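You operate a simulated robot arm through the tools that you are given. There is no shell and no other tool.

You run a simulated two-armed robot. Do the job below in one go: nothing can be reset, and whatever is moved stays where it is left.

## Task
Vacuum the yellow-coil bag for 5 seconds, then vent and open the packer.
Fine: turn the mains on and leave it on; the bag stays inside.

It is judged by the outcome, as a careful person would: the job done as asked, and still so three seconds after it is handed in. It fails if anything else is knocked over, pushed out of place, dropped, spilled or broken.

## Robot
Two 7-joint arms with two-finger parallel grippers on one trunk that stands fixed in place. Base frame: the origin is at the foot of the trunk, x ahead of it, y to its left, z up; the work surface is at about z = 0.795. Readings come in m, degrees, newtons and seconds.
The left shoulder is at [0.03, 0.119, 1.01], the right one opposite. With the tool pointing down near the work surface each hand reaches from about 0.26 to 0.68 m from the base axis, measured 20 degrees to its own side. Payload 3.43 kg a hand.
The tool frame of a hand sits at the grasp point between the pads (the TCP): z along the fingers, y along the line on which they close. The tips reach 0.03 m beyond it. Largest opening 0.094 m; finger width 0.028, thickness 0.01; the body of the gripper, 0.05 by 0.096 m, starts 0.055 m behind the TCP.
Orientation is that of the tool frame in the base frame, as a unit quaternion [x, y, z, w]. With the fingers straight down and closing along the base's y, the tool's x points along the base's -x, its y along +y and its z along -z.

## Interface
- The arms move only by the tool servo_tool. It takes "left_plan", "right_plan" or both (then of equal length, played together; a hand with none holds still); each is text: rows parted by semicolons, each of 7 numbers parted by spaces: the shift along the base's x, y, z in m, then the turn, a rotation vector about the base's x, y, z in degrees, then the finger opening in m, from 0 to 0.094. In form: tx ty tz wx wy wz jaw; .... A call has 1 to 20 rows; each row shifts and turns the commanded pose from where the row before left it. A row lasts 0.2 s, in which the tool goes at most 0.05 m and 8.6 degrees; a call with a longer step from one row to the next is refused whole, and so is a gripper value outside its range. A pose out of reach is approached as far as the arm can. The call stops where the force on the tool passes 40 N (or 10 N more than at its start, if that is more) or the arm is blocked; 0.2 s more then pass. Each finger travels about 0.072 m/s and halts on what it meets, pressing with about 45 N; the grip force reading is that of the motor and also rises with nothing between the fingers. The clock runs only during rows and for 0.2 s after the last one: add rows that do not move to give the fingers time. The reply holds the time, the measured pose of the TCP, the force on the tool along the base axes, the opening and the grip force, in the units named above and with some noise, with the torque about the TCP (base axes, N m) and any sound that the robot's microphone picked up.
- Cameras (640 x 400 px; columns grow to the right, rows downward): "scene" is now at [0.0454, -0.0128, 1.7143]; the picture's right is [-0.16, -0.99, 0.00], its down [-0.77, 0.12, -0.63] and it looks along [0.62, -0.10, -0.77] (base axes); focal length 345 px, centre (320, 200). "left" rides on the left gripper at [0.076, -0.014, -0.103] in its tool frame; the picture's right is [0.18, 0.98, 0.00], its down [-0.75, 0.14, -0.64] and it looks along [-0.63, 0.12, 0.77] (tool axes); focal length 243 px, centre (320, 200). "right" rides on the right gripper at [0.076, 0.014, -0.102] in its tool frame; the picture's right is [-0.18, 0.98, 0.00], its down [-0.75, -0.14, -0.64] and it looks along [-0.63, -0.12, 0.77] (tool axes); focal length 243 px, centre (320, 200). There is no depth. A picture from a camera that has moved, and an enlarged one, comes with that camera's place and axes in the base frame and with its lens.
- get_image(camera): a new picture of that camera. The clock stands still meanwhile.
- slide_trunk(by): slides the trunk up (or, below 0, down) by that many m; the arms and the scene camera ride with it, the base frame stays. It gives what a move gives, with no picture.
- pan_tilt(pan, tilt): turns the head with the scene camera to pan (to the left, within 143 degrees either way) and tilt (down, from -29 to 69), counted from straight ahead of the robot. It gives what a move gives.
- inspect(camera, box): a new picture of the part [left, top, right, bottom] of that camera's present view, enlarged. The clock stands still meanwhile.
- hand_in(): hands the job in; it is judged then, once.

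Places have to be worked out from the pictures, the camera data and where the tool is seen. Open the grippers and draw the arms clear of the work before you hand the job in, unless the task says otherwise.

The tools are called as name(argument=value, ...) on one line, values as JSON. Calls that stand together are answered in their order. servo_tool: Moves the arms, as the interface text tells. Its arguments: {"type":"object","properties":{"left_plan":{"type":"string"},"right_plan":{"type":"string"}},"required":[]} The other tools are called the same way: slide_trunk (by) slides the trunk up or down; pan_tilt (pan, tilt) turns the head that bears the scene camera; get_image (camera) takes a picture; inspect (camera, box) takes an enlarged picture of a part of a camera's view; hand_in () hands the job in.

At the start:

```text
time_s: 0.0
left_eef_pos: [0.4642, 0.1735, 1.3076]
left_orientation: [0.001, 1.0, 0.0, 0.0]
left_force: [-0.2, -0.8, -0.2]
left_moment: [-0.01, -0.03, 0.0]
left_width: 0.0939
left_grasp_force: 0.1
right_eef_pos: [0.4692, -0.2387, 1.309]
right_orientation: [-0.002, 1.0, 0.0, 0.0]
right_force: [-0.3, -0.4, -0.1]
right_moment: [0.01, 0.0, 0.02]
right_width: 0.094
right_grasp_force: 0.1
trunk travel left (down, up): [-0.275, 0.135]
head pan, tilt: [-8.9, 50.8]
```

scene: 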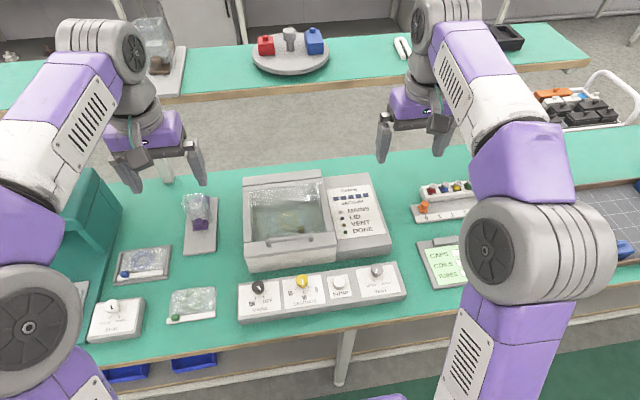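
right: 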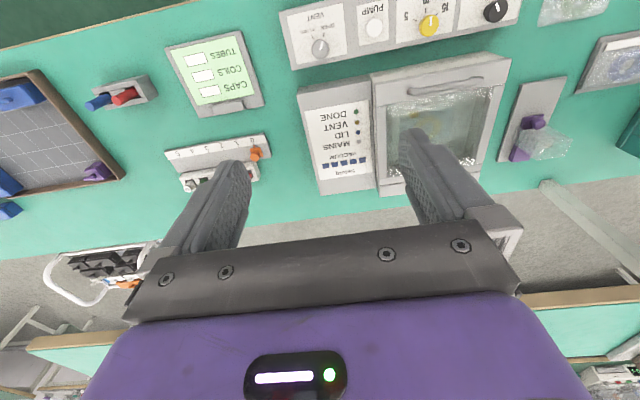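
left: 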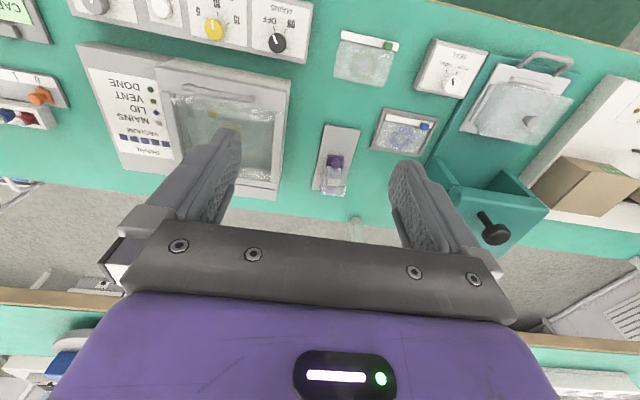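

I'll start by looking closely at the packer, its control panel and the bags before any movement.

inspect(camera="scene", box=[225, 160, 415, 330])

inspect(camera="scene", box=[80, 180, 240, 350])

inspect(camera="left", box=[60, 0, 320, 200])

inspect(camera="right", box=[270, 0, 540, 200])

inspect(camera="left", box=[300, 20, 620, 220])

```text
2.35 times, centred on (320, 245) of scene
camera zoom: at [0.0454, -0.0128, 1.7143], right [-0.16, -0.99, 0.0], down [-0.77, 0.12, -0.63], along [0.62, -0.1, -0.77], focal length 812 px, centre (320, 94)
```

zoom: 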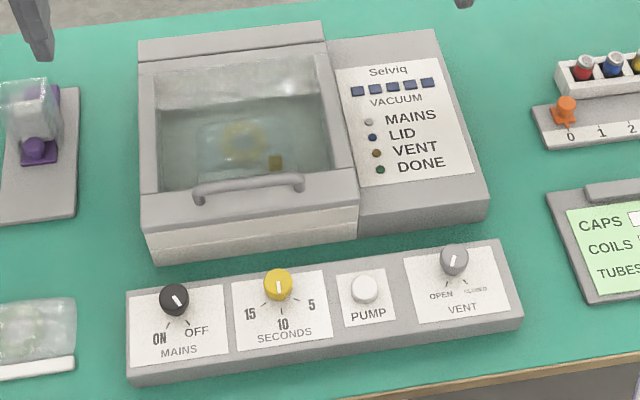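

```text
2.35 times, centred on (160, 265) of scene
camera zoom: at [0.0454, -0.0128, 1.7143], right [-0.16, -0.99, 0.0], down [-0.77, 0.12, -0.63], along [0.62, -0.1, -0.77], focal length 812 px, centre (696, 47)
```

zoom: 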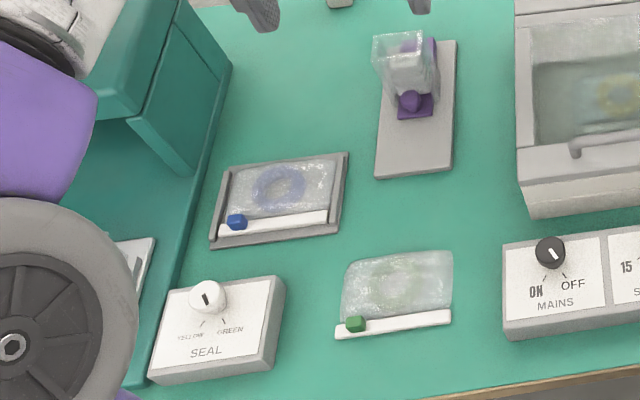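

```text
2.00 times, centred on (190, 100) of left
camera zoom: at [0.3882, 0.1591, 1.4107], right [-0.18, 0.98, 0.0], down [0.75, 0.14, 0.64], along [0.63, 0.12, -0.77], focal length 485 px, centre (580, 400)
```

zoom: 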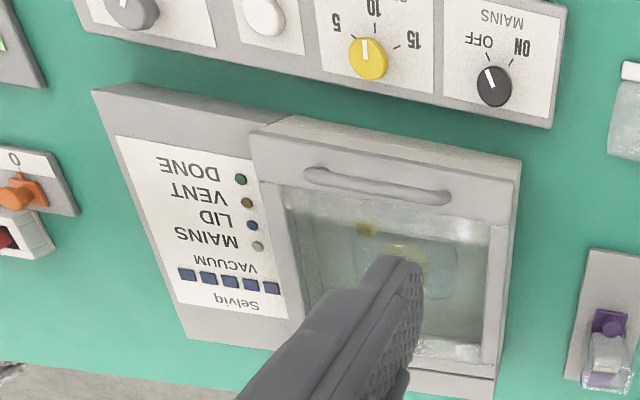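

```text
2.00 times, centred on (405, 100) of right
camera zoom: at [0.393, -0.225, 1.411], right [0.18, 0.98, 0.0], down [0.75, -0.14, 0.64], along [0.63, -0.12, -0.77], focal length 485 px, centre (150, 400)
```

zoom: 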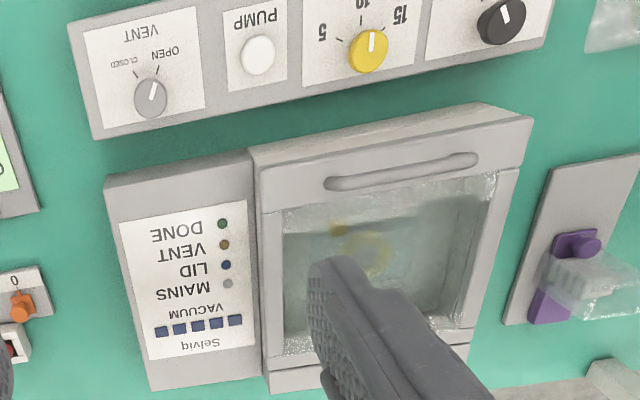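

```text
2.00 times, centred on (460, 120) of left
camera zoom: at [0.3882, 0.1591, 1.4107], right [-0.18, 0.98, 0.0], down [0.75, 0.14, 0.64], along [0.63, 0.12, -0.77], focal length 485 px, centre (40, 360)
```

zoom: 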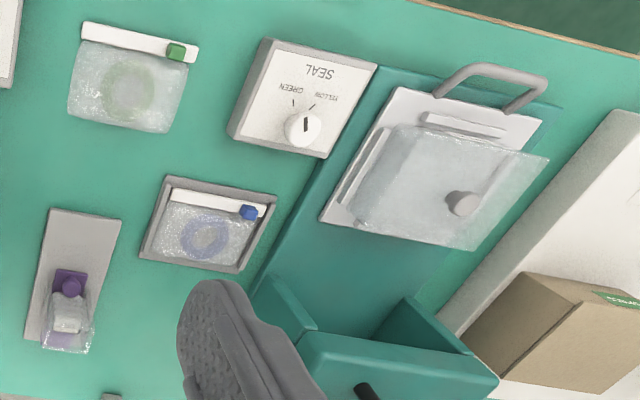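

The bag with the yellow coil already appears to be inside the packer under the lid; mains looks OFF, timer looks at 10, vent looks OPEN. I'll lower both hands to about z = 1.05 above the mains and vent knobs for closer views.

servo_tool(left_plan="0.001 -0.014 -0.043 0 0 0 0.06; 0.001 -0.014 -0.043 0 0 0 0.06; 0.001 -0.014 -0.043 0 0 0 0.06; 0.001 -0.014 -0.043 0 0 0 0.06; 0.001 -0.014 -0.043 0 0 0 0.06; 0.001 -0.014 -0.043 0 0 0 0.06; 0 0 0 0 0 0 0.06", right_plan="0 0 -0.043 0 0 0 0.06; 0 0 -0.043 0 0 0 0.06; 0 0 -0.043 0 0 0 0.06; 0 0 -0.043 0 0 0 0.06; 0 0 -0.043 0 0 0 0.06; 0 0 -0.043 0 0 0 0.06; 0 0 0 0 0 0 0.06")

get_image(camera="left")

get_image(camera="right")

get_image(camera="scene")

```text
time_s: 1.6
left_eef_pos: [0.4696, 0.0904, 1.0505]
left_orientation: [-0.001, 1.0, 0.001, 0.001]
left_force: [-0.4, 0.2, -0.4]
left_moment: [0.0, 0.0, 0.02]
left_width: 0.0599
left_grasp_force: 0.0
right_eef_pos: [0.468, -0.2385, 1.0519]
right_orientation: [-0.001, 1.0, 0.001, 0.001]
right_force: [-0.5, 0.9, 0.1]
right_moment: [-0.02, -0.02, 0.0]
right_width: 0.0598
right_grasp_force: 0.0
trunk travel left (down, up): [-0.275, 0.135]
head pan, tilt: [-8.9, 50.8]
```

```text
taken
camera left: at [0.393, 0.0762, 1.153], right [-0.19, 0.98, 0.0], down [0.75, 0.14, 0.64], along [0.63, 0.12, -0.77], focal length 243 px, centre (320, 200)
```

left: 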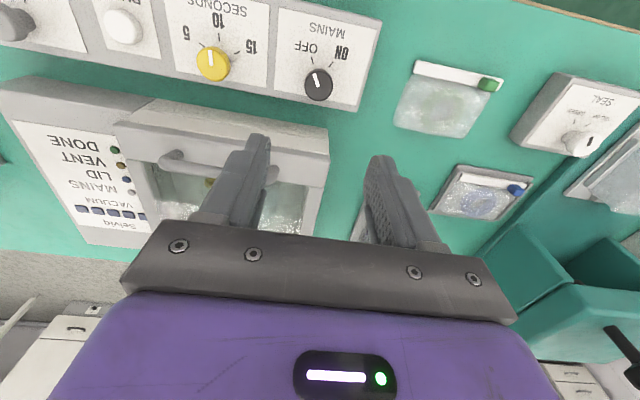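

```text
taken
camera right: at [0.3918, -0.2244, 1.1528], right [0.18, 0.98, 0.0], down [0.75, -0.14, 0.64], along [0.63, -0.12, -0.77], focal length 243 px, centre (320, 200)
```

right: 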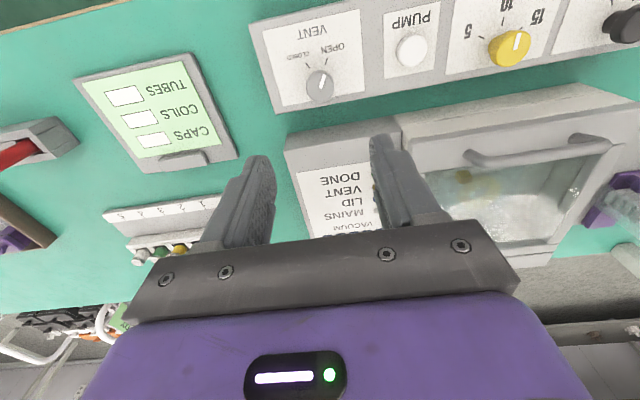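

```text
taken
camera scene: at [0.0441, -0.0122, 1.7144], right [-0.16, -0.99, 0.0], down [-0.76, 0.12, -0.63], along [0.63, -0.1, -0.77], focal length 345 px, centre (320, 200)
```

scene: 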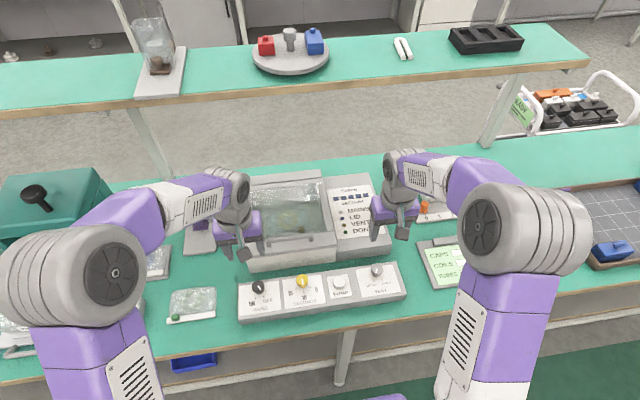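

Both hands are above the panel. I'll zoom in on the knobs, lamps and lid.

inspect(camera="left", box=[140, 0, 400, 160])

inspect(camera="right", box=[240, 0, 560, 200])

inspect(camera="scene", box=[235, 165, 405, 275])

inspect(camera="scene", box=[230, 255, 410, 325])

inspect(camera="left", box=[0, 70, 340, 260])

```text
2.46 times, centred on (270, 80) of left
camera zoom: at [0.393, 0.0762, 1.153], right [-0.19, 0.98, 0.0], down [0.75, 0.14, 0.64], along [0.63, 0.12, -0.77], focal length 597 px, centre (443, 495)
```

zoom: 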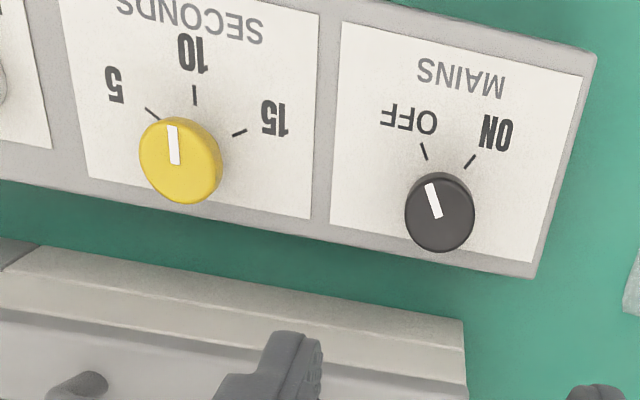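

```text
2.00 times, centred on (400, 100) of right
camera zoom: at [0.3918, -0.2244, 1.1528], right [0.18, 0.98, 0.0], down [0.75, -0.14, 0.64], along [0.63, -0.12, -0.77], focal length 485 px, centre (160, 400)
```

zoom: 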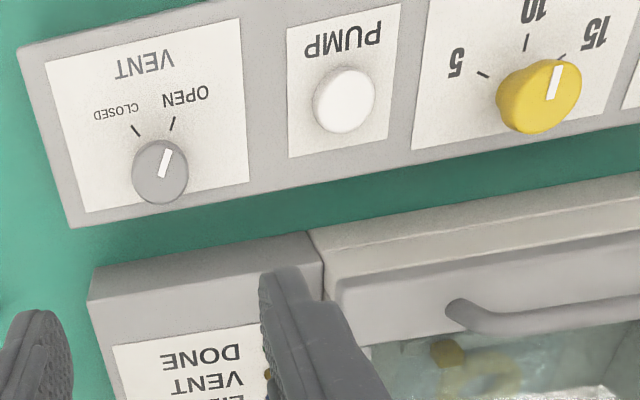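

```text
3.64 times, centred on (320, 220) of scene
camera zoom: at [0.0441, -0.0122, 1.7144], right [-0.16, -0.99, 0.0], down [-0.76, 0.12, -0.63], along [0.63, -0.1, -0.77], focal length 1255 px, centre (320, 127)
```

zoom: 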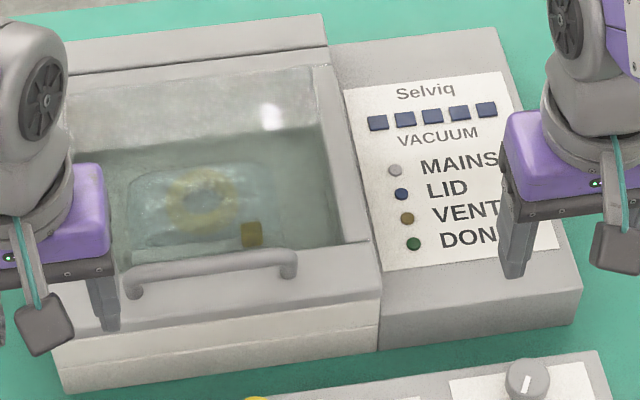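

```text
3.56 times, centred on (320, 290) of scene
camera zoom: at [0.0441, -0.0122, 1.7144], right [-0.16, -0.99, 0.0], down [-0.76, 0.12, -0.63], along [0.63, -0.1, -0.77], focal length 1227 px, centre (320, -120)
```

zoom: 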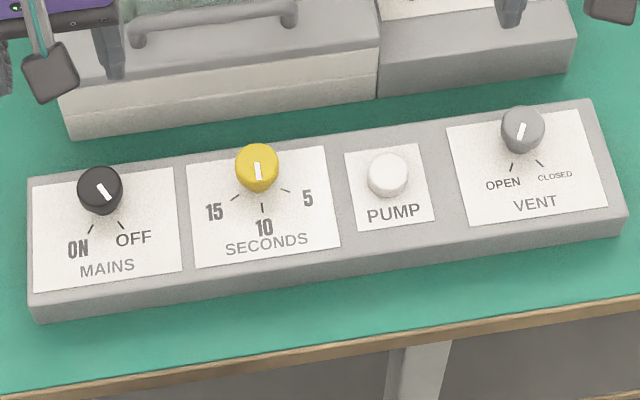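

```text
1.88 times, centred on (170, 165) of left
camera zoom: at [0.393, 0.0762, 1.153], right [-0.19, 0.98, 0.0], down [0.75, 0.14, 0.64], along [0.63, 0.12, -0.77], focal length 457 px, centre (602, 266)
```

zoom: 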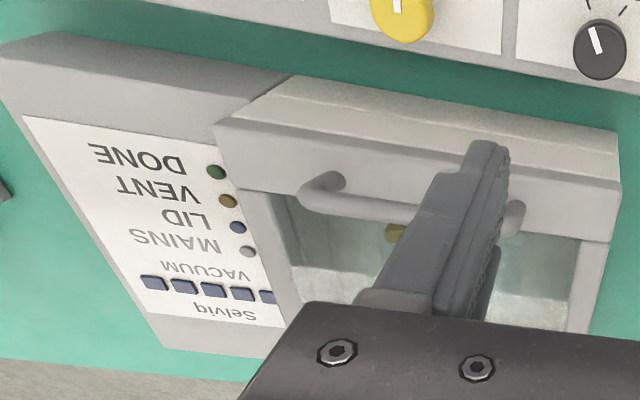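

Triangulating scene and wrist views: mains knob top at about (0.470, 0.089, 0.85), timer (0.471, -0.030), pump about (0.45, -0.128), vent (0.469, -0.240). Mains points to OFF, timer to 10, vent to OPEN. I'll lower both hands to TCP z ≈ 0.875 around the mains and vent knobs with open fingers.

servo_tool(left_plan="0.0004 -0.0014 -0.03 0 0 0 0.06; 0 0 -0.03 0 0 0 0.06; 0 0 -0.03 0 0 0 0.06; 0 0 -0.03 0 0 0 0.06; 0 0 -0.03 0 0 0 0.06; 0 0 -0.025 0 0 0 0.06; 0 0 0 0 0 0 0.06", right_plan="0.0014 -0.001 -0.03 0 0 0 0.06; 0 0 -0.03 0 0 0 0.06; 0 0 -0.03 0 0 0 0.06; 0 0 -0.03 0 0 0 0.06; 0 0 -0.03 0 0 0 0.06; 0 0 -0.026 0 0 0 0.06; 0 0 0 0 0 0 0.06")

get_image(camera="left")

get_image(camera="right")

inspect(camera="scene", box=[220, 220, 420, 330])

```text
time_s: 3.2
left_eef_pos: [0.4698, 0.089, 0.876]
left_orientation: [-0.001, 1.0, 0.0, 0.001]
left_force: [-0.6, 0.2, 0.7]
left_moment: [0.01, -0.04, -0.03]
left_width: 0.06
left_grasp_force: 0.0
right_eef_pos: [0.4697, -0.2407, 0.8744]
right_orientation: [-0.001, 1.0, 0.0, 0.0]
right_force: [-0.3, 0.2, 0.3]
right_moment: [-0.03, -0.06, 0.02]
right_width: 0.0601
right_grasp_force: 0.0
trunk travel left (down, up): [-0.275, 0.135]
head pan, tilt: [-8.9, 50.8]
```

```text
taken
camera left: at [0.3947, 0.0738, 0.9777], right [-0.19, 0.98, 0.0], down [0.75, 0.14, 0.64], along [0.63, 0.12, -0.77], focal length 243 px, centre (320, 200)
```

left: 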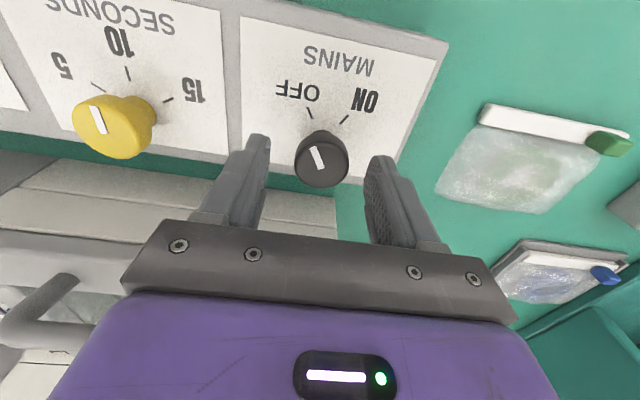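

```text
taken
camera right: at [0.3937, -0.2262, 0.9767], right [0.18, 0.98, 0.0], down [0.75, -0.14, 0.64], along [0.63, -0.12, -0.77], focal length 243 px, centre (320, 200)
```

right: 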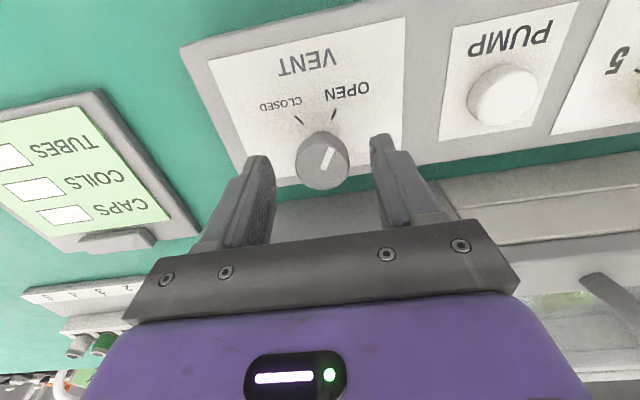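

```text
3.20 times, centred on (320, 275) of scene
camera zoom: at [0.0447, -0.0126, 1.7144], right [-0.16, -0.99, 0.0], down [-0.77, 0.12, -0.63], along [0.62, -0.1, -0.77], focal length 1104 px, centre (320, -40)
```

zoom: 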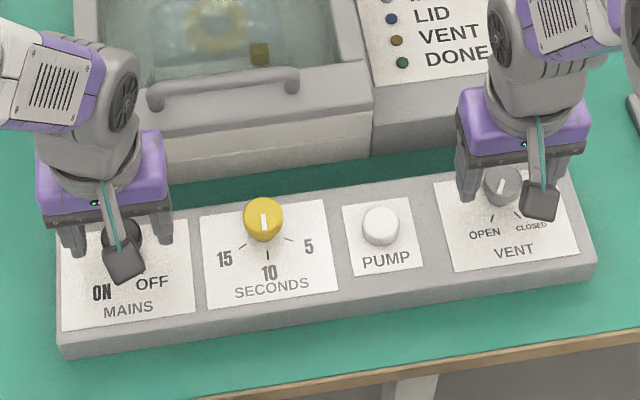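

Both knobs sit centred between the fingertips, and the ticks triangulate the panel top to z ≈ 0.824, so tips at ~0.832 will clear it. I'll lower both hands ~13 mm and close gently on the knobs.

servo_tool(left_plan="0 0 -0.007 0 0 0 0.06; 0 0 -0.007 0 0 0 0.06; 0 0 0 0 0 0 0.03; 0 0 0 0 0 0 0.03; 0 0 0 0 0 0 0.03", right_plan="0 0.0005 -0.006 0 0 0 0.06; 0 0 -0.006 0 0 0 0.06; 0 0 0 0 0 0 0.03; 0 0 0 0 0 0 0.03; 0 0 0 0 0 0 0.03")

get_image(camera="left")

get_image(camera="right")

```text
time_s: 4.4
left_eef_pos: [0.4707, 0.0913, 0.8615]
left_orientation: [0.0, 1.0, 0.0, 0.0]
left_force: [-1.3, 9.0, 2.7]
left_moment: [0.16, -0.36, 0.01]
left_width: 0.0336
left_grasp_force: 44.8
right_eef_pos: [0.4708, -0.2402, 0.8638]
right_orientation: [-0.001, 1.0, 0.0, 0.0]
right_force: [1.1, 0.1, -7.0]
right_moment: [0.26, -0.53, 0.03]
right_width: 0.0332
right_grasp_force: 44.7
trunk travel left (down, up): [-0.275, 0.135]
head pan, tilt: [-8.9, 50.8]
```

```text
taken
camera left: at [0.395, 0.0749, 0.9638], right [-0.19, 0.98, 0.0], down [0.75, 0.14, 0.64], along [0.63, 0.12, -0.77], focal length 243 px, centre (320, 200)
```

left: 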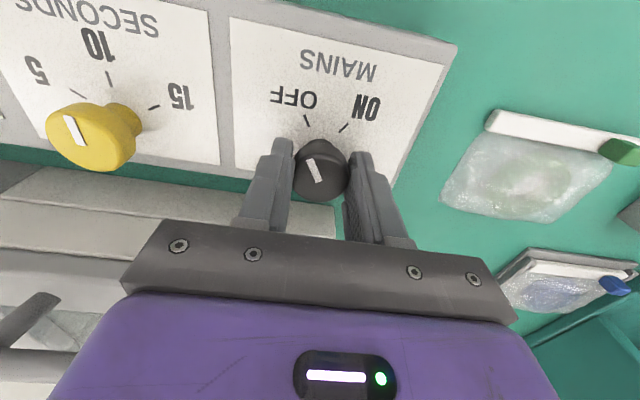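

```text
taken
camera right: at [0.3945, -0.2252, 0.9644], right [0.18, 0.98, 0.0], down [0.75, -0.14, 0.64], along [0.63, -0.12, -0.77], focal length 243 px, centre (320, 200)
```

right: 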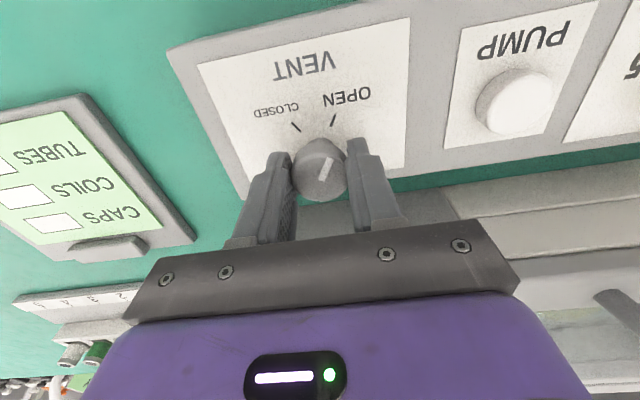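

Both knobs are gripped (≈33 mm wide). The vent goes from OPEN to CLOSED with +60° about z; I'll turn it first, while re-centring the left hand 2 mm to ease its side force.

servo_tool(left_plan="0 0.002 0 0 0 0 0.03; 0 0 0 0 0 0 0.03; 0 0 0 0 0 0 0.03; 0 0 0 0 0 0 0.03; 0 0 0 0 0 0 0.03; 0 0 0 0 0 0 0.03; 0 0 0 0 0 0 0.03; 0 0 0 0 0 0 0.03; 0 0 0 0 0 0 0.03", right_plan="0 0 0 0 0 7.5 0.03; 0 0 0 0 0 7.5 0.03; 0 0 0 0 0 7.5 0.03; 0 0 0 0 0 7.5 0.03; 0 0 0 0 0 7.5 0.03; 0 0 0 0 0 7.5 0.03; 0 0 0 0 0 7.5 0.03; 0 0 0 0 0 7.5 0.03; 0 0 0 0 0 0 0.03")

get_image(camera="right")

inspect(camera="scene", box=[220, 170, 420, 330])

```text
time_s: 6.4
left_eef_pos: [0.4707, 0.0899, 0.8612]
left_orientation: [-0.002, 1.0, 0.001, -0.001]
left_force: [-14.3, 8.1, 17.8]
left_moment: [-0.24, -0.77, -0.1]
left_width: 0.0334
left_grasp_force: 44.8
right_eef_pos: [0.4712, -0.241, 0.862]
right_orientation: [-0.501, 0.866, 0.0, 0.0]
right_force: [18.6, -9.7, -25.1]
right_moment: [-0.75, 0.03, -0.01]
right_width: 0.0332
right_grasp_force: 45.0
trunk travel left (down, up): [-0.275, 0.135]
head pan, tilt: [-8.9, 50.8]
```

```text
taken
camera right: at [0.4212, -0.3, 0.9644], right [-0.76, 0.65, 0.0], down [0.5, 0.58, 0.64], along [0.42, 0.49, -0.77], focal length 243 px, centre (320, 200)
```

right: 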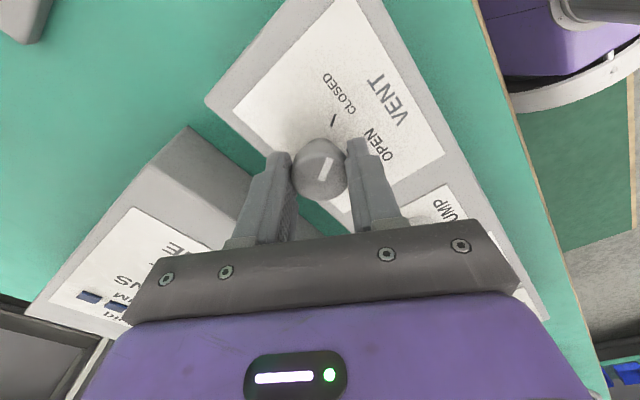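

```text
2.50 times, centred on (320, 250) of scene
camera zoom: at [0.0467, -0.0143, 1.7142], right [-0.16, -0.99, 0.0], down [-0.77, 0.12, -0.63], along [0.62, -0.1, -0.78], focal length 863 px, centre (320, 75)
```

zoom: 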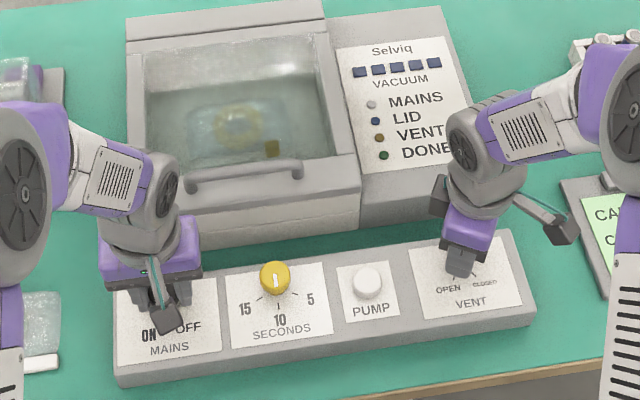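

The vent pointer turned with the gripper and now lines up with the CLOSED tick. Some mutual load has built up in the arms, so I'll open the right hand and raise it clear before turning the mains.

servo_tool(right_plan="0 0 0 0 0 0 0.06; 0 0 0 0 0 0 0.06; 0 0 0.02 0 0 0 0.06; 0 0 0.03 0 0 0 0.06; 0 0 0.03 0 0 0 0.06; 0 0 0.03 0 0 -7.5 0.06; 0 0 0 0 0 -7.5 0.06; 0 0 0 0 0 -7.5 0.06; 0 0 0 0 0 -7.5 0.06; 0 0 0 0 0 -7.5 0.06; 0 0 0 0 0 -7.5 0.06; 0 0 0 0 0 -7.5 0.06; 0 0 0 0 0 -7.5 0.06; 0 0 0 0 0 0 0.06")

get_image(camera="right")

inspect(camera="scene", box=[220, 170, 420, 330])

```text
time_s: 9.4
left_eef_pos: [0.4709, 0.0917, 0.8616]
left_orientation: [0.001, 1.0, 0.0, -0.002]
left_force: [-0.2, -3.5, -6.7]
left_moment: [-0.09, -0.06, -0.22]
left_width: 0.0333
left_grasp_force: 44.6
right_eef_pos: [0.472, -0.24, 0.9724]
right_orientation: [0.0, 1.0, -0.001, 0.001]
right_force: [0.0, -0.2, 0.1]
right_moment: [0.0, 0.0, 0.0]
right_width: 0.0597
right_grasp_force: 0.0
trunk travel left (down, up): [-0.275, 0.135]
head pan, tilt: [-8.9, 50.8]
```

```text
taken
camera right: at [0.395, -0.2253, 1.0746], right [0.18, 0.98, 0.0], down [0.75, -0.14, 0.64], along [0.63, -0.12, -0.77], focal length 243 px, centre (320, 200)
```

right: 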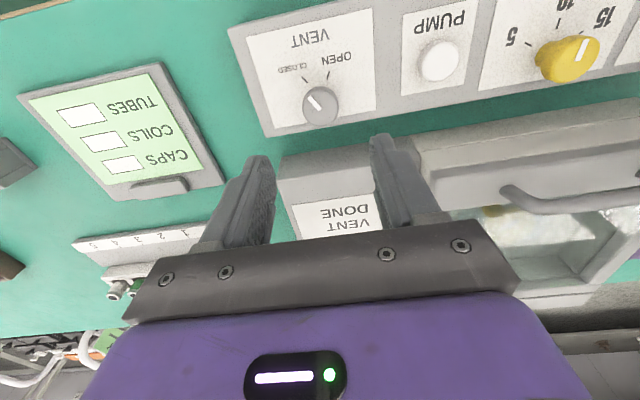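

```text
2.50 times, centred on (320, 250) of scene
camera zoom: at [0.046, -0.0131, 1.7143], right [-0.16, -0.99, 0.0], down [-0.77, 0.12, -0.63], along [0.62, -0.1, -0.78], focal length 863 px, centre (320, 75)
```

zoom: 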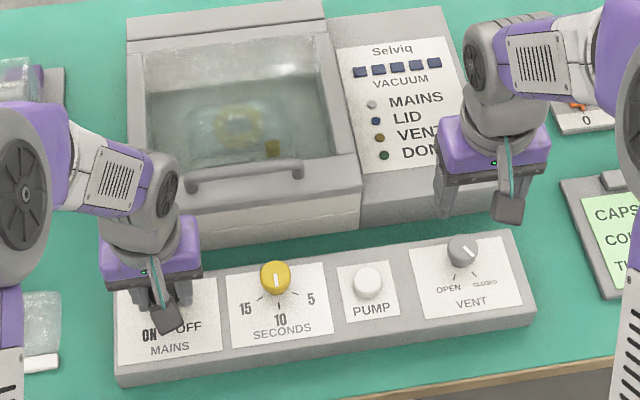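

The vent now points at CLOSED and the left-hand forces have relaxed. Next I turn the mains knob −60° about z from OFF to ON.

servo_tool(left_plan="0 0 0 0 0 -7.5 0.03; 0 0 0 0 0 -7.5 0.03; 0 0 0 0 0 -7.5 0.03; 0 0 0 0 0 -7.5 0.03; 0 0 0 0 0 -7.5 0.03; 0 0 0 0 0 -7.5 0.03; 0 0 0 0 0 -7.5 0.03; 0 0 0 0 0 -7.5 0.03; 0 0 0 0 0 0 0.03")

get_image(camera="left")

inspect(camera="scene", box=[220, 170, 420, 330])

```text
time_s: 11.4
left_eef_pos: [0.4718, 0.0919, 0.8613]
left_orientation: [0.5, 0.866, -0.001, 0.0]
left_force: [6.8, 6.1, 1.6]
left_moment: [0.68, -0.02, -0.02]
left_width: 0.0336
left_grasp_force: 44.7
right_eef_pos: [0.4712, -0.2397, 0.9725]
right_orientation: [0.0, 1.0, 0.0, 0.0]
right_force: [-0.5, -1.5, 0.7]
right_moment: [-0.03, -0.02, 0.05]
right_width: 0.0601
right_grasp_force: 0.1
trunk travel left (down, up): [-0.275, 0.135]
head pan, tilt: [-8.9, 50.8]
```

```text
taken
camera left: at [0.4214, 0.1498, 0.9637], right [0.76, 0.65, 0.0], down [0.5, -0.58, 0.64], along [0.42, -0.49, -0.77], focal length 243 px, centre (320, 200)
```

left: 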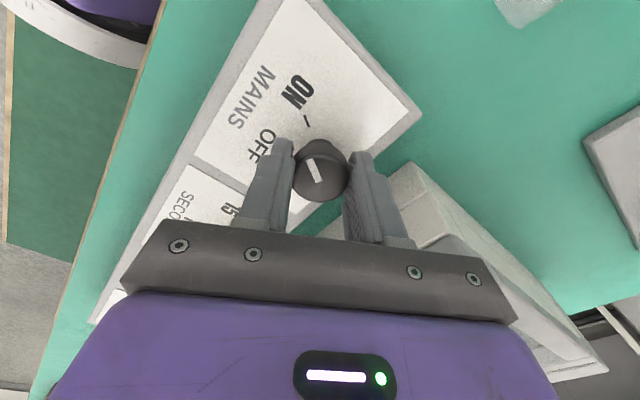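

```text
2.50 times, centred on (320, 250) of scene
camera zoom: at [0.0462, -0.0121, 1.7143], right [-0.16, -0.99, 0.0], down [-0.77, 0.12, -0.63], along [0.62, -0.1, -0.78], focal length 863 px, centre (320, 75)
```

zoom: 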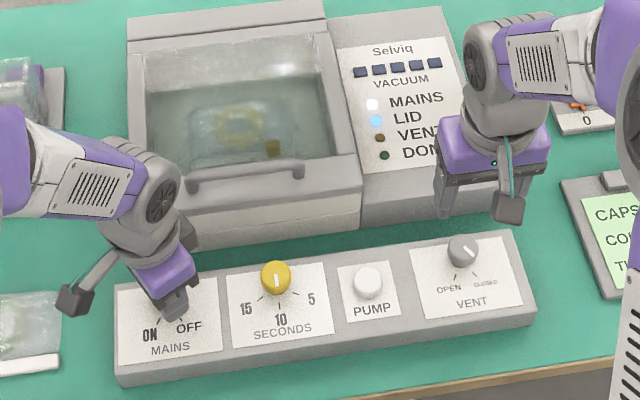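

MAINS (white) and LID (blue) lamps are now lit, so the mains is ON and the lid is shut. I'll release the mains knob, lift, and move the left hand over the timer knob with the wrist at −30° (leaving room for the +60° turn to 5).

servo_tool(left_plan="0 0 0 0 0 0 0.06; 0 0 0 0 0 0 0.06; 0 0 0.02 0 0 0 0.06; 0 0 0.03 0 0 0 0.06; 0 0 0.03 0 0 0 0.06; 0 -0.03 0 0 0 7.5 0.06; 0 -0.03 0 0 0 7.5 0.06; 0 -0.03 0 0 0 7.5 0.06; -0.0005 -0.0305 0 0 0 7.5 0.06; 0 0 0 0 0 0 0.06")

get_image(camera="left")

inspect(camera="scene", box=[220, 170, 420, 330])

```text
time_s: 13.6
left_eef_pos: [0.4711, -0.0299, 0.9406]
left_orientation: [0.257, 0.966, 0.0, -0.001]
left_force: [0.6, -0.3, 0.6]
left_moment: [0.0, 0.01, 0.0]
left_width: 0.0603
left_grasp_force: 0.1
right_eef_pos: [0.4703, -0.2397, 0.9727]
right_orientation: [-0.002, 1.0, 0.0, 0.0]
right_force: [-0.6, 0.4, 0.3]
right_moment: [0.03, 0.0, -0.02]
right_width: 0.0599
right_grasp_force: 0.0
trunk travel left (down, up): [-0.275, 0.135]
head pan, tilt: [-8.9, 50.8]
```

```text
taken
camera left: at [0.3978, -0.0058, 1.0431], right [0.33, 0.94, 0.0], down [0.72, -0.25, 0.64], along [0.61, -0.21, -0.77], focal length 243 px, centre (320, 200)
```

left: 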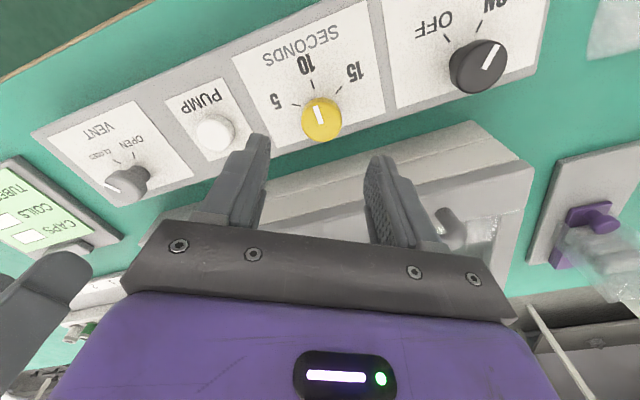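

```text
2.50 times, centred on (320, 250) of scene
camera zoom: at [0.0455, -0.0122, 1.7143], right [-0.16, -0.99, 0.0], down [-0.77, 0.12, -0.63], along [0.62, -0.1, -0.77], focal length 863 px, centre (320, 75)
```

zoom: 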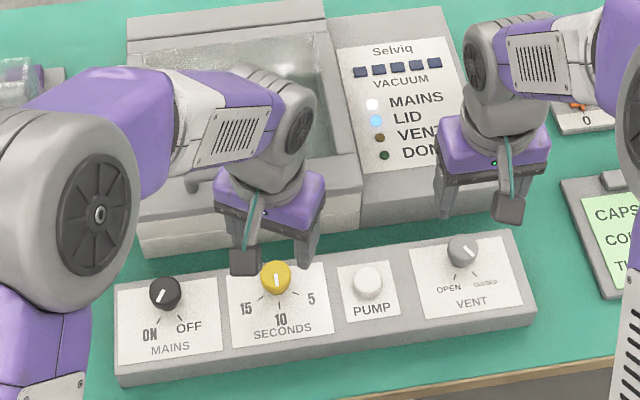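

The mains is clearly ON and the yellow timer knob is right under the left fingertips. I'll descend to TCP z ≈ 0.862 and close on it.

servo_tool(left_plan="0 0 -0.02 0 0 0 0.06; 0 0 -0.02 0 0 0 0.06; 0 0 -0.02 0 0 0 0.06; 0 0 -0.018 0 0 0 0.06; 0 0 0 0 0 0 0.03; 0 0 0 0 0 0 0.03; 0 0 0 0 0 0 0.03")

get_image(camera="left")

```text
time_s: 15.2
left_eef_pos: [0.472, -0.0291, 0.8634]
left_orientation: [0.258, 0.966, 0.0, 0.0]
left_force: [2.1, 3.7, -2.2]
left_moment: [-0.1, -0.71, 0.02]
left_width: 0.0333
left_grasp_force: 45.1
right_eef_pos: [0.4714, -0.2395, 0.9729]
right_orientation: [-0.001, 1.0, -0.001, -0.001]
right_force: [-0.8, -0.1, -0.5]
right_moment: [0.0, -0.02, 0.0]
right_width: 0.06
right_grasp_force: 0.1
trunk travel left (down, up): [-0.275, 0.135]
head pan, tilt: [-8.9, 50.8]
```

```text
taken
camera left: at [0.3983, -0.0042, 0.9652], right [0.33, 0.94, 0.0], down [0.72, -0.25, 0.64], along [0.61, -0.21, -0.77], focal length 243 px, centre (320, 200)
```

left: 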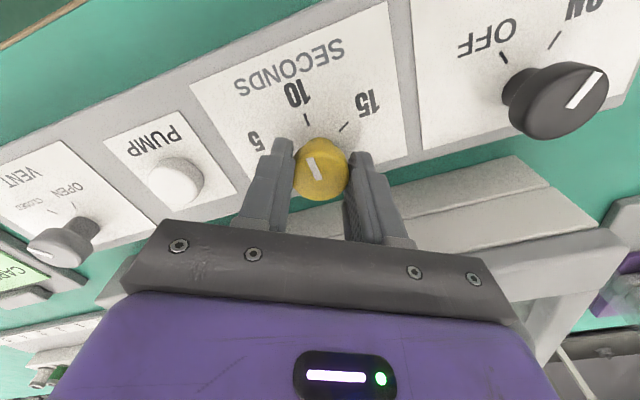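

The timer knob is gripped with the pointer at 10. Now I turn it +60° to the 5 tick.

servo_tool(left_plan="0 0 0 0 0 7.5 0.03; 0 0 0 0 0 7.5 0.03; 0 0 0 0 0 7.5 0.03; 0 0 0 0 0 7.5 0.03; 0 0 0 0 0 7.5 0.03; 0 0 0 0 0 7.5 0.03; 0 0 0 0 0 7.5 0.03; 0 0 0 0 0 7.5 0.03; 0 0 0 0 0 0 0.03")

get_image(camera="left")

inspect(camera="scene", box=[220, 170, 420, 330])

```text
time_s: 17.2
left_eef_pos: [0.4715, -0.0302, 0.8635]
left_orientation: [-0.259, 0.966, 0.0, -0.001]
left_force: [8.7, -3.3, -3.3]
left_moment: [-0.39, 0.52, -0.73]
left_width: 0.0334
left_grasp_force: 44.9
right_eef_pos: [0.4723, -0.2396, 0.9717]
right_orientation: [-0.001, 1.0, 0.0, -0.001]
right_force: [0.2, -0.5, 0.6]
right_moment: [-0.02, -0.02, -0.01]
right_width: 0.0601
right_grasp_force: 0.1
trunk travel left (down, up): [-0.275, 0.135]
head pan, tilt: [-8.9, 50.8]
```

```text
taken
camera left: at [0.4127, -0.0816, 0.9653], right [-0.65, 0.76, 0.0], down [0.58, 0.5, 0.64], along [0.49, 0.42, -0.77], focal length 243 px, centre (320, 200)
```

left: 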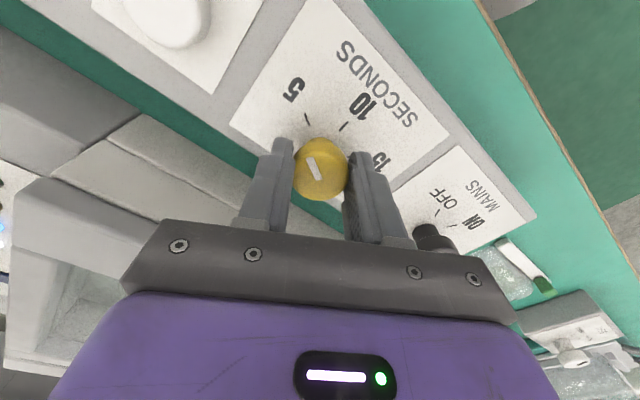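

```text
2.50 times, centred on (320, 250) of scene
camera zoom: at [0.0471, -0.0131, 1.7143], right [-0.16, -0.99, 0.0], down [-0.77, 0.12, -0.63], along [0.62, -0.1, -0.78], focal length 863 px, centre (320, 75)
```

zoom: 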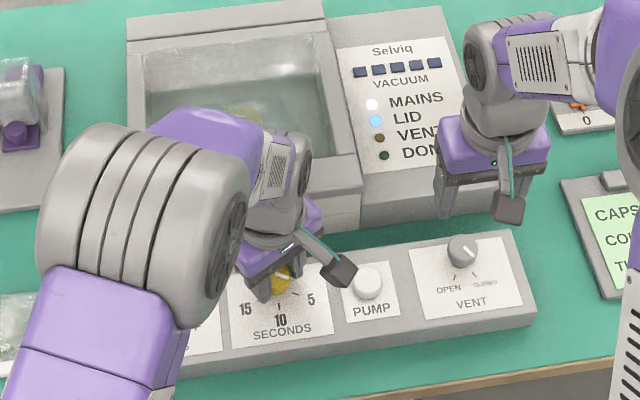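

The timer pointer lines up with the 5 tick. I'll release, raise the left hand and pull it back left to check the settings.

servo_tool(left_plan="0 0 0 0 0 0 0.06; 0 0 0 0 0 0 0.06; 0 0 0.02 0 0 0 0.06; 0 0 0.03 0 0 0 0.06; 0 0 0.04 0 0 0 0.06; 0 0 0.04 0 0 0 0.06; -0.02 0.04 0.01 0 0 -7.5 0.06; -0.02 0.04 0 0 0 -7.5 0.06; -0.02 0.04 0 0 0 -7.5 0.06; -0.02 0.04 0 0 0 -7.5 0.06; 0 0 0 0 0 0 0.06")

get_image(camera="right")

inspect(camera="scene", box=[220, 170, 420, 330])

```text
time_s: 19.6
left_eef_pos: [0.3904, 0.1297, 1.0027]
left_orientation: [0.002, 1.0, 0.001, 0.0]
left_force: [0.1, -1.3, -0.3]
left_moment: [0.0, 0.01, -0.01]
left_width: 0.0601
left_grasp_force: 0.0
right_eef_pos: [0.4707, -0.2395, 0.9723]
right_orientation: [-0.001, 1.0, 0.0, 0.0]
right_force: [0.1, 0.1, 0.2]
right_moment: [-0.02, -0.02, -0.02]
right_width: 0.06
right_grasp_force: 0.1
trunk travel left (down, up): [-0.275, 0.135]
head pan, tilt: [-8.9, 50.8]
```

```text
taken
camera right: at [0.3947, -0.2259, 1.0745], right [0.18, 0.98, 0.0], down [0.75, -0.14, 0.64], along [0.63, -0.12, -0.77], focal length 243 px, centre (320, 200)
```

right: 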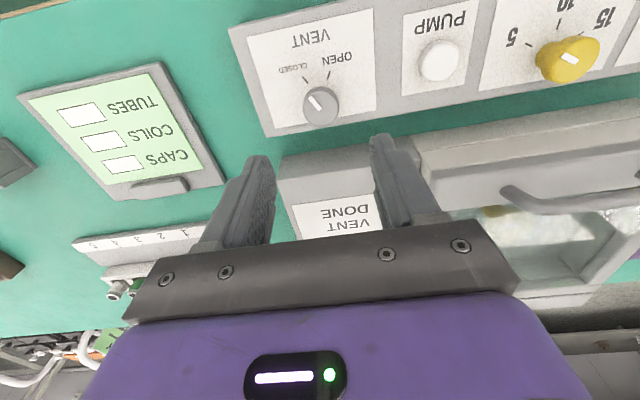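

```text
2.50 times, centred on (320, 250) of scene
camera zoom: at [0.0457, -0.0135, 1.7143], right [-0.16, -0.99, 0.0], down [-0.77, 0.12, -0.63], along [0.62, -0.1, -0.78], focal length 863 px, centre (320, 75)
```

zoom: 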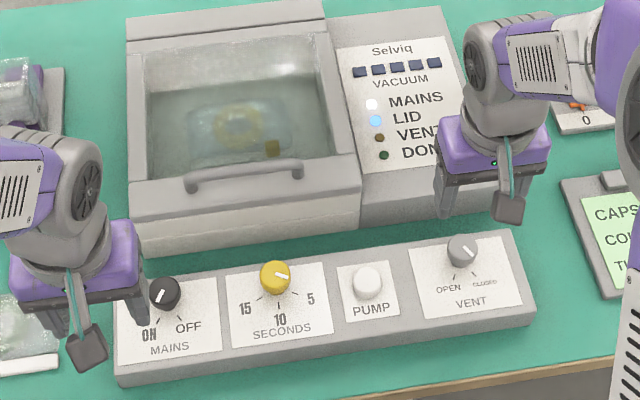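

Timer at 5, vent CLOSED, mains ON and LID lamp lit. I'll bring the right hand with closed fingers over the PUMP button (about 0.455, -0.131) at a safe height to check alignment.

servo_tool(right_plan="-0.004 0.027 0 0 0 0 0.04; -0.004 0.027 0 0 0 0 0.02; -0.004 0.027 0 0 0 0 0; -0.0037 0.0275 -0.02 0 0 0 0; 0 0 -0.022 0 0 0 0; 0 0 0 0 0 0 0")

get_image(camera="right")

inspect(camera="scene", box=[220, 170, 420, 330])

```text
time_s: 21.0
left_eef_pos: [0.3899, 0.13, 1.0025]
left_orientation: [0.0, 1.0, 0.0, 0.0]
left_force: [0.7, -0.5, 0.3]
left_moment: [0.03, 0.0, 0.01]
left_width: 0.0597
left_grasp_force: 0.1
right_eef_pos: [0.4558, -0.1315, 0.9305]
right_orientation: [-0.002, 1.0, 0.0, 0.0]
right_force: [-0.2, -0.4, 0.4]
right_moment: [-0.01, -0.01, 0.0]
right_width: 0.0
right_grasp_force: 32.8
trunk travel left (down, up): [-0.275, 0.135]
head pan, tilt: [-8.9, 50.8]
```

```text
taken
camera right: at [0.3788, -0.1171, 1.0324], right [0.18, 0.98, 0.0], down [0.75, -0.14, 0.64], along [0.63, -0.12, -0.77], focal length 243 px, centre (320, 200)
```

right: 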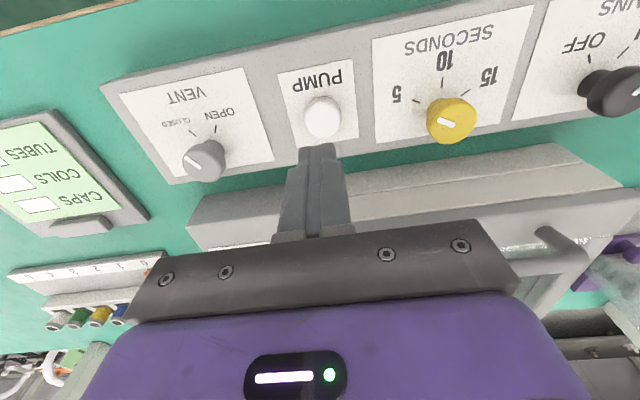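

```text
2.50 times, centred on (320, 250) of scene
camera zoom: at [0.0451, -0.0123, 1.7143], right [-0.16, -0.99, 0.0], down [-0.77, 0.12, -0.63], along [0.62, -0.1, -0.77], focal length 863 px, centre (320, 75)
```

zoom: 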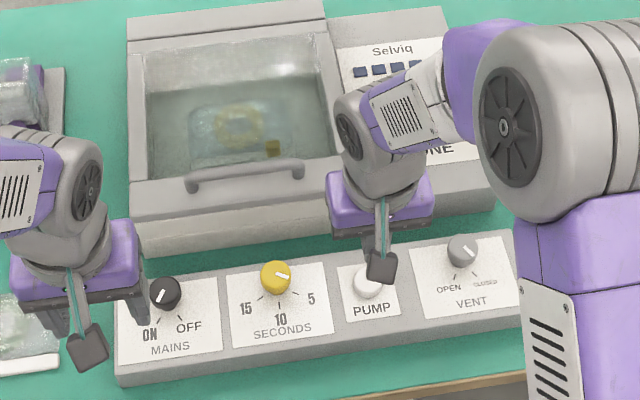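

The button centres at about (0.453, -0.129) with its top near z ≈ 0.838. I'll shift a few mm, descend and press slowly, watching force and sound.

servo_tool(right_plan="-0.0028 0.0025 -0.015 0 0 0 0; 0 0 -0.02 0 0 0 0; 0 0 -0.02 0 0 0 0; 0 0 -0.005 0 0 0 0; 0 0 -0.004 0 0 0 0; 0 0 -0.003 0 0 0 0; 0 0 0 0 0 0 0")

```text
time_s: 22.6
left_eef_pos: [0.391, 0.1299, 1.0029]
left_orientation: [0.0, 1.0, 0.0, 0.0]
left_force: [0.2, -0.2, 0.0]
left_moment: [0.0, 0.01, -0.05]
left_width: 0.0602
left_grasp_force: 0.1
right_eef_pos: [0.4527, -0.129, 0.8645]
right_orientation: [0.0, 1.0, 0.0, 0.0]
right_force: [-0.5, -0.3, 1.7]
right_moment: [-0.01, 0.05, 0.02]
right_width: 0.0
right_grasp_force: 32.5
trunk travel left (down, up): [-0.275, 0.135]
head pan, tilt: [-8.9, 50.8]
```

Light contact (~1.7 N) at tip height ≈ 0.8345. I'll press a few mm further.

servo_tool(right_plan="0 0 -0.002 0 0 0 0; 0 0 -0.002 0 0 0 0; 0 0 -0.002 0 0 0 0")

get_image(camera="right")

```text
time_s: 23.4
left_eef_pos: [0.3895, 0.13, 1.0027]
left_orientation: [0.0, 1.0, 0.0, 0.0]
left_force: [0.0, -0.5, 0.1]
left_moment: [0.01, 0.02, 0.02]
left_width: 0.0601
left_grasp_force: 0.0
right_eef_pos: [0.4537, -0.1284, 0.8592]
right_orientation: [-0.001, 1.0, 0.001, 0.001]
right_force: [0.8, -3.2, 6.7]
right_moment: [-0.07, 0.01, 0.03]
right_width: 0.0
right_grasp_force: 33.4
trunk travel left (down, up): [-0.275, 0.135]
head pan, tilt: [-8.9, 50.8]
heard: click
```

```text
taken
camera right: at [0.3759, -0.1146, 0.9602], right [0.18, 0.98, 0.0], down [0.75, -0.14, 0.64], along [0.63, -0.12, -0.77], focal length 243 px, centre (320, 200)
```

right: 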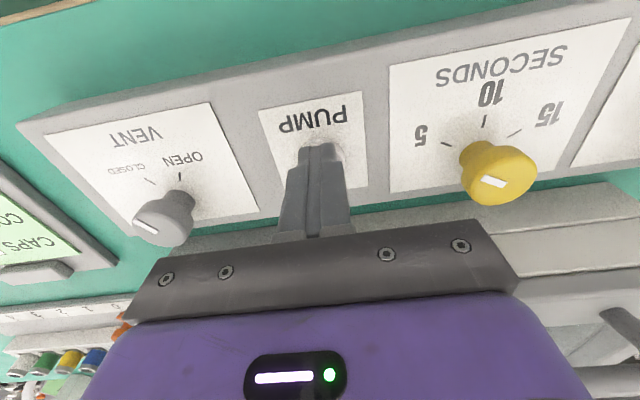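

A click was heard, so the pump button triggered. I'll lift off and move the right hand back over the vent knob, opening the fingers, so the lamps are visible.

servo_tool(right_plan="0 0 0.03 0 0 0 0; 0 0 0.04 0 0 0 0; 0.005 -0.037 0.03 0 0 0 0.02; 0.006 -0.037 0 0 0 0 0.04; 0.006 -0.037 0 0 0 0 0.06")

inspect(camera="scene", box=[220, 170, 420, 330])

```text
time_s: 24.6
left_eef_pos: [0.3905, 0.1291, 1.0038]
left_orientation: [0.001, 1.0, 0.002, 0.0]
left_force: [0.8, 0.0, -0.4]
left_moment: [0.02, 0.0, -0.02]
left_width: 0.0605
left_grasp_force: 0.2
right_eef_pos: [0.4692, -0.2415, 0.9591]
right_orientation: [-0.001, 1.0, 0.0, 0.0]
right_force: [-0.2, 0.3, 0.4]
right_moment: [0.04, 0.0, -0.01]
right_width: 0.0601
right_grasp_force: 0.0
trunk travel left (down, up): [-0.275, 0.135]
head pan, tilt: [-8.9, 50.8]
```

```text
2.50 times, centred on (320, 250) of scene
camera zoom: at [0.0452, -0.0142, 1.7143], right [-0.16, -0.99, 0.0], down [-0.77, 0.12, -0.63], along [0.62, -0.1, -0.77], focal length 863 px, centre (320, 75)
```

zoom: 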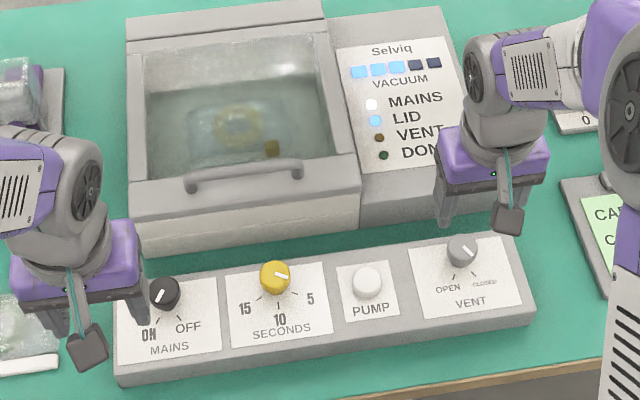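

The vacuum bar is filling (3 of 5 lit), so the pump is running. While the cycle runs I'll pre-rotate the right wrist +30° above the vent and wait for DONE.

servo_tool(right_plan="0 0 0 0 0 7.5 0.06; 0 0 0 0 0 7.5 0.06; 0 0 0 0 0 7.5 0.06; 0 0 0 0 0 7.5 0.06; 0 0 0 0 0 0 0.06; 0 0 0 0 0 0 0.06; 0 0 0 0 0 0 0.06; 0 0 0 0 0 0 0.06; 0 0 0 0 0 0 0.06; 0 0 0 0 0 0 0.06")

inspect(camera="scene", box=[220, 170, 420, 330])

```text
time_s: 26.8
left_eef_pos: [0.3905, 0.1297, 1.0042]
left_orientation: [0.0, 1.0, 0.0, -0.001]
left_force: [0.3, -0.6, 0.3]
left_moment: [-0.01, -0.02, 0.01]
left_width: 0.0601
left_grasp_force: 0.0
right_eef_pos: [0.4679, -0.2396, 0.9576]
right_orientation: [-0.26, 0.966, 0.0, 0.001]
right_force: [-0.9, 0.4, 0.6]
right_moment: [-0.03, -0.01, 0.01]
right_width: 0.0603
right_grasp_force: 0.1
trunk travel left (down, up): [-0.275, 0.135]
head pan, tilt: [-8.9, 50.8]
```

```text
2.50 times, centred on (320, 250) of scene
camera zoom: at [0.0453, -0.0128, 1.7143], right [-0.16, -0.99, 0.0], down [-0.77, 0.12, -0.63], along [0.62, -0.1, -0.77], focal length 863 px, centre (320, 75)
```

zoom: 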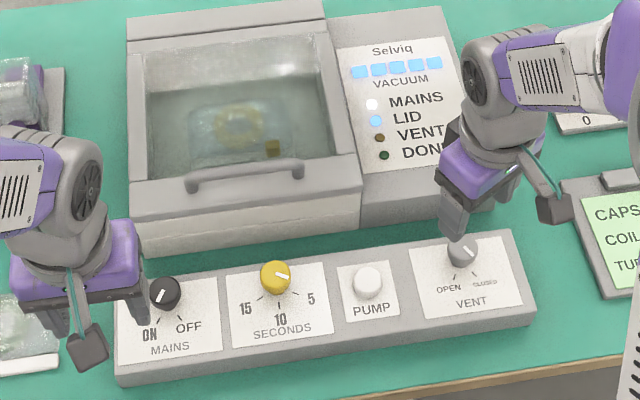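

All five vacuum bars are lit but DONE isn't yet (about 3.5 s in). I'll wait about 1.8 s more.

servo_tool(right_plan="0 0 0 0 0 0 0.06; 0 0 0 0 0 0 0.06; 0 0 0 0 0 0 0.06; 0 0 0 0 0 0 0.06; 0 0 0 0 0 0 0.06; 0 0 0 0 0 0 0.06; 0 0 0 0 0 0 0.06; 0 0 0 0 0 0 0.06")

inspect(camera="scene", box=[220, 170, 420, 330])

get_image(camera="right")

```text
time_s: 28.6
left_eef_pos: [0.3905, 0.1289, 1.0035]
left_orientation: [0.0, 1.0, 0.0, -0.001]
left_force: [-0.5, 1.0, -0.1]
left_moment: [0.01, -0.02, 0.0]
left_width: 0.0603
left_grasp_force: 0.0
right_eef_pos: [0.4697, -0.2407, 0.9578]
right_orientation: [-0.259, 0.966, 0.0, 0.0]
right_force: [-0.1, 0.1, -0.2]
right_moment: [0.0, 0.01, 0.01]
right_width: 0.0599
right_grasp_force: 0.0
trunk travel left (down, up): [-0.275, 0.135]
head pan, tilt: [-8.9, 50.8]
```

```text
2.50 times, centred on (320, 250) of scene
camera zoom: at [0.0453, -0.0127, 1.7143], right [-0.16, -0.99, 0.0], down [-0.77, 0.12, -0.63], along [0.62, -0.1, -0.77], focal length 863 px, centre (320, 75)
```

zoom: 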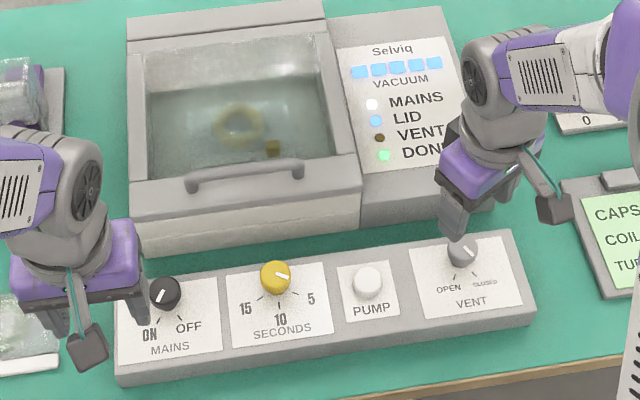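

```text
taken
camera right: at [0.3957, -0.2658, 1.0598], right [-0.33, 0.94, 0.0], down [0.72, 0.26, 0.64], along [0.61, 0.21, -0.77], focal length 243 px, centre (320, 200)
```

right: 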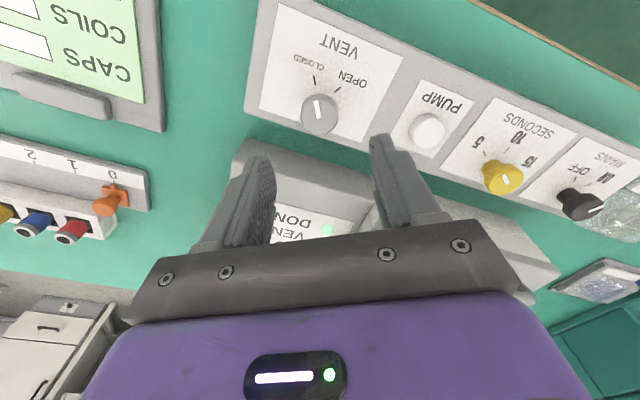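

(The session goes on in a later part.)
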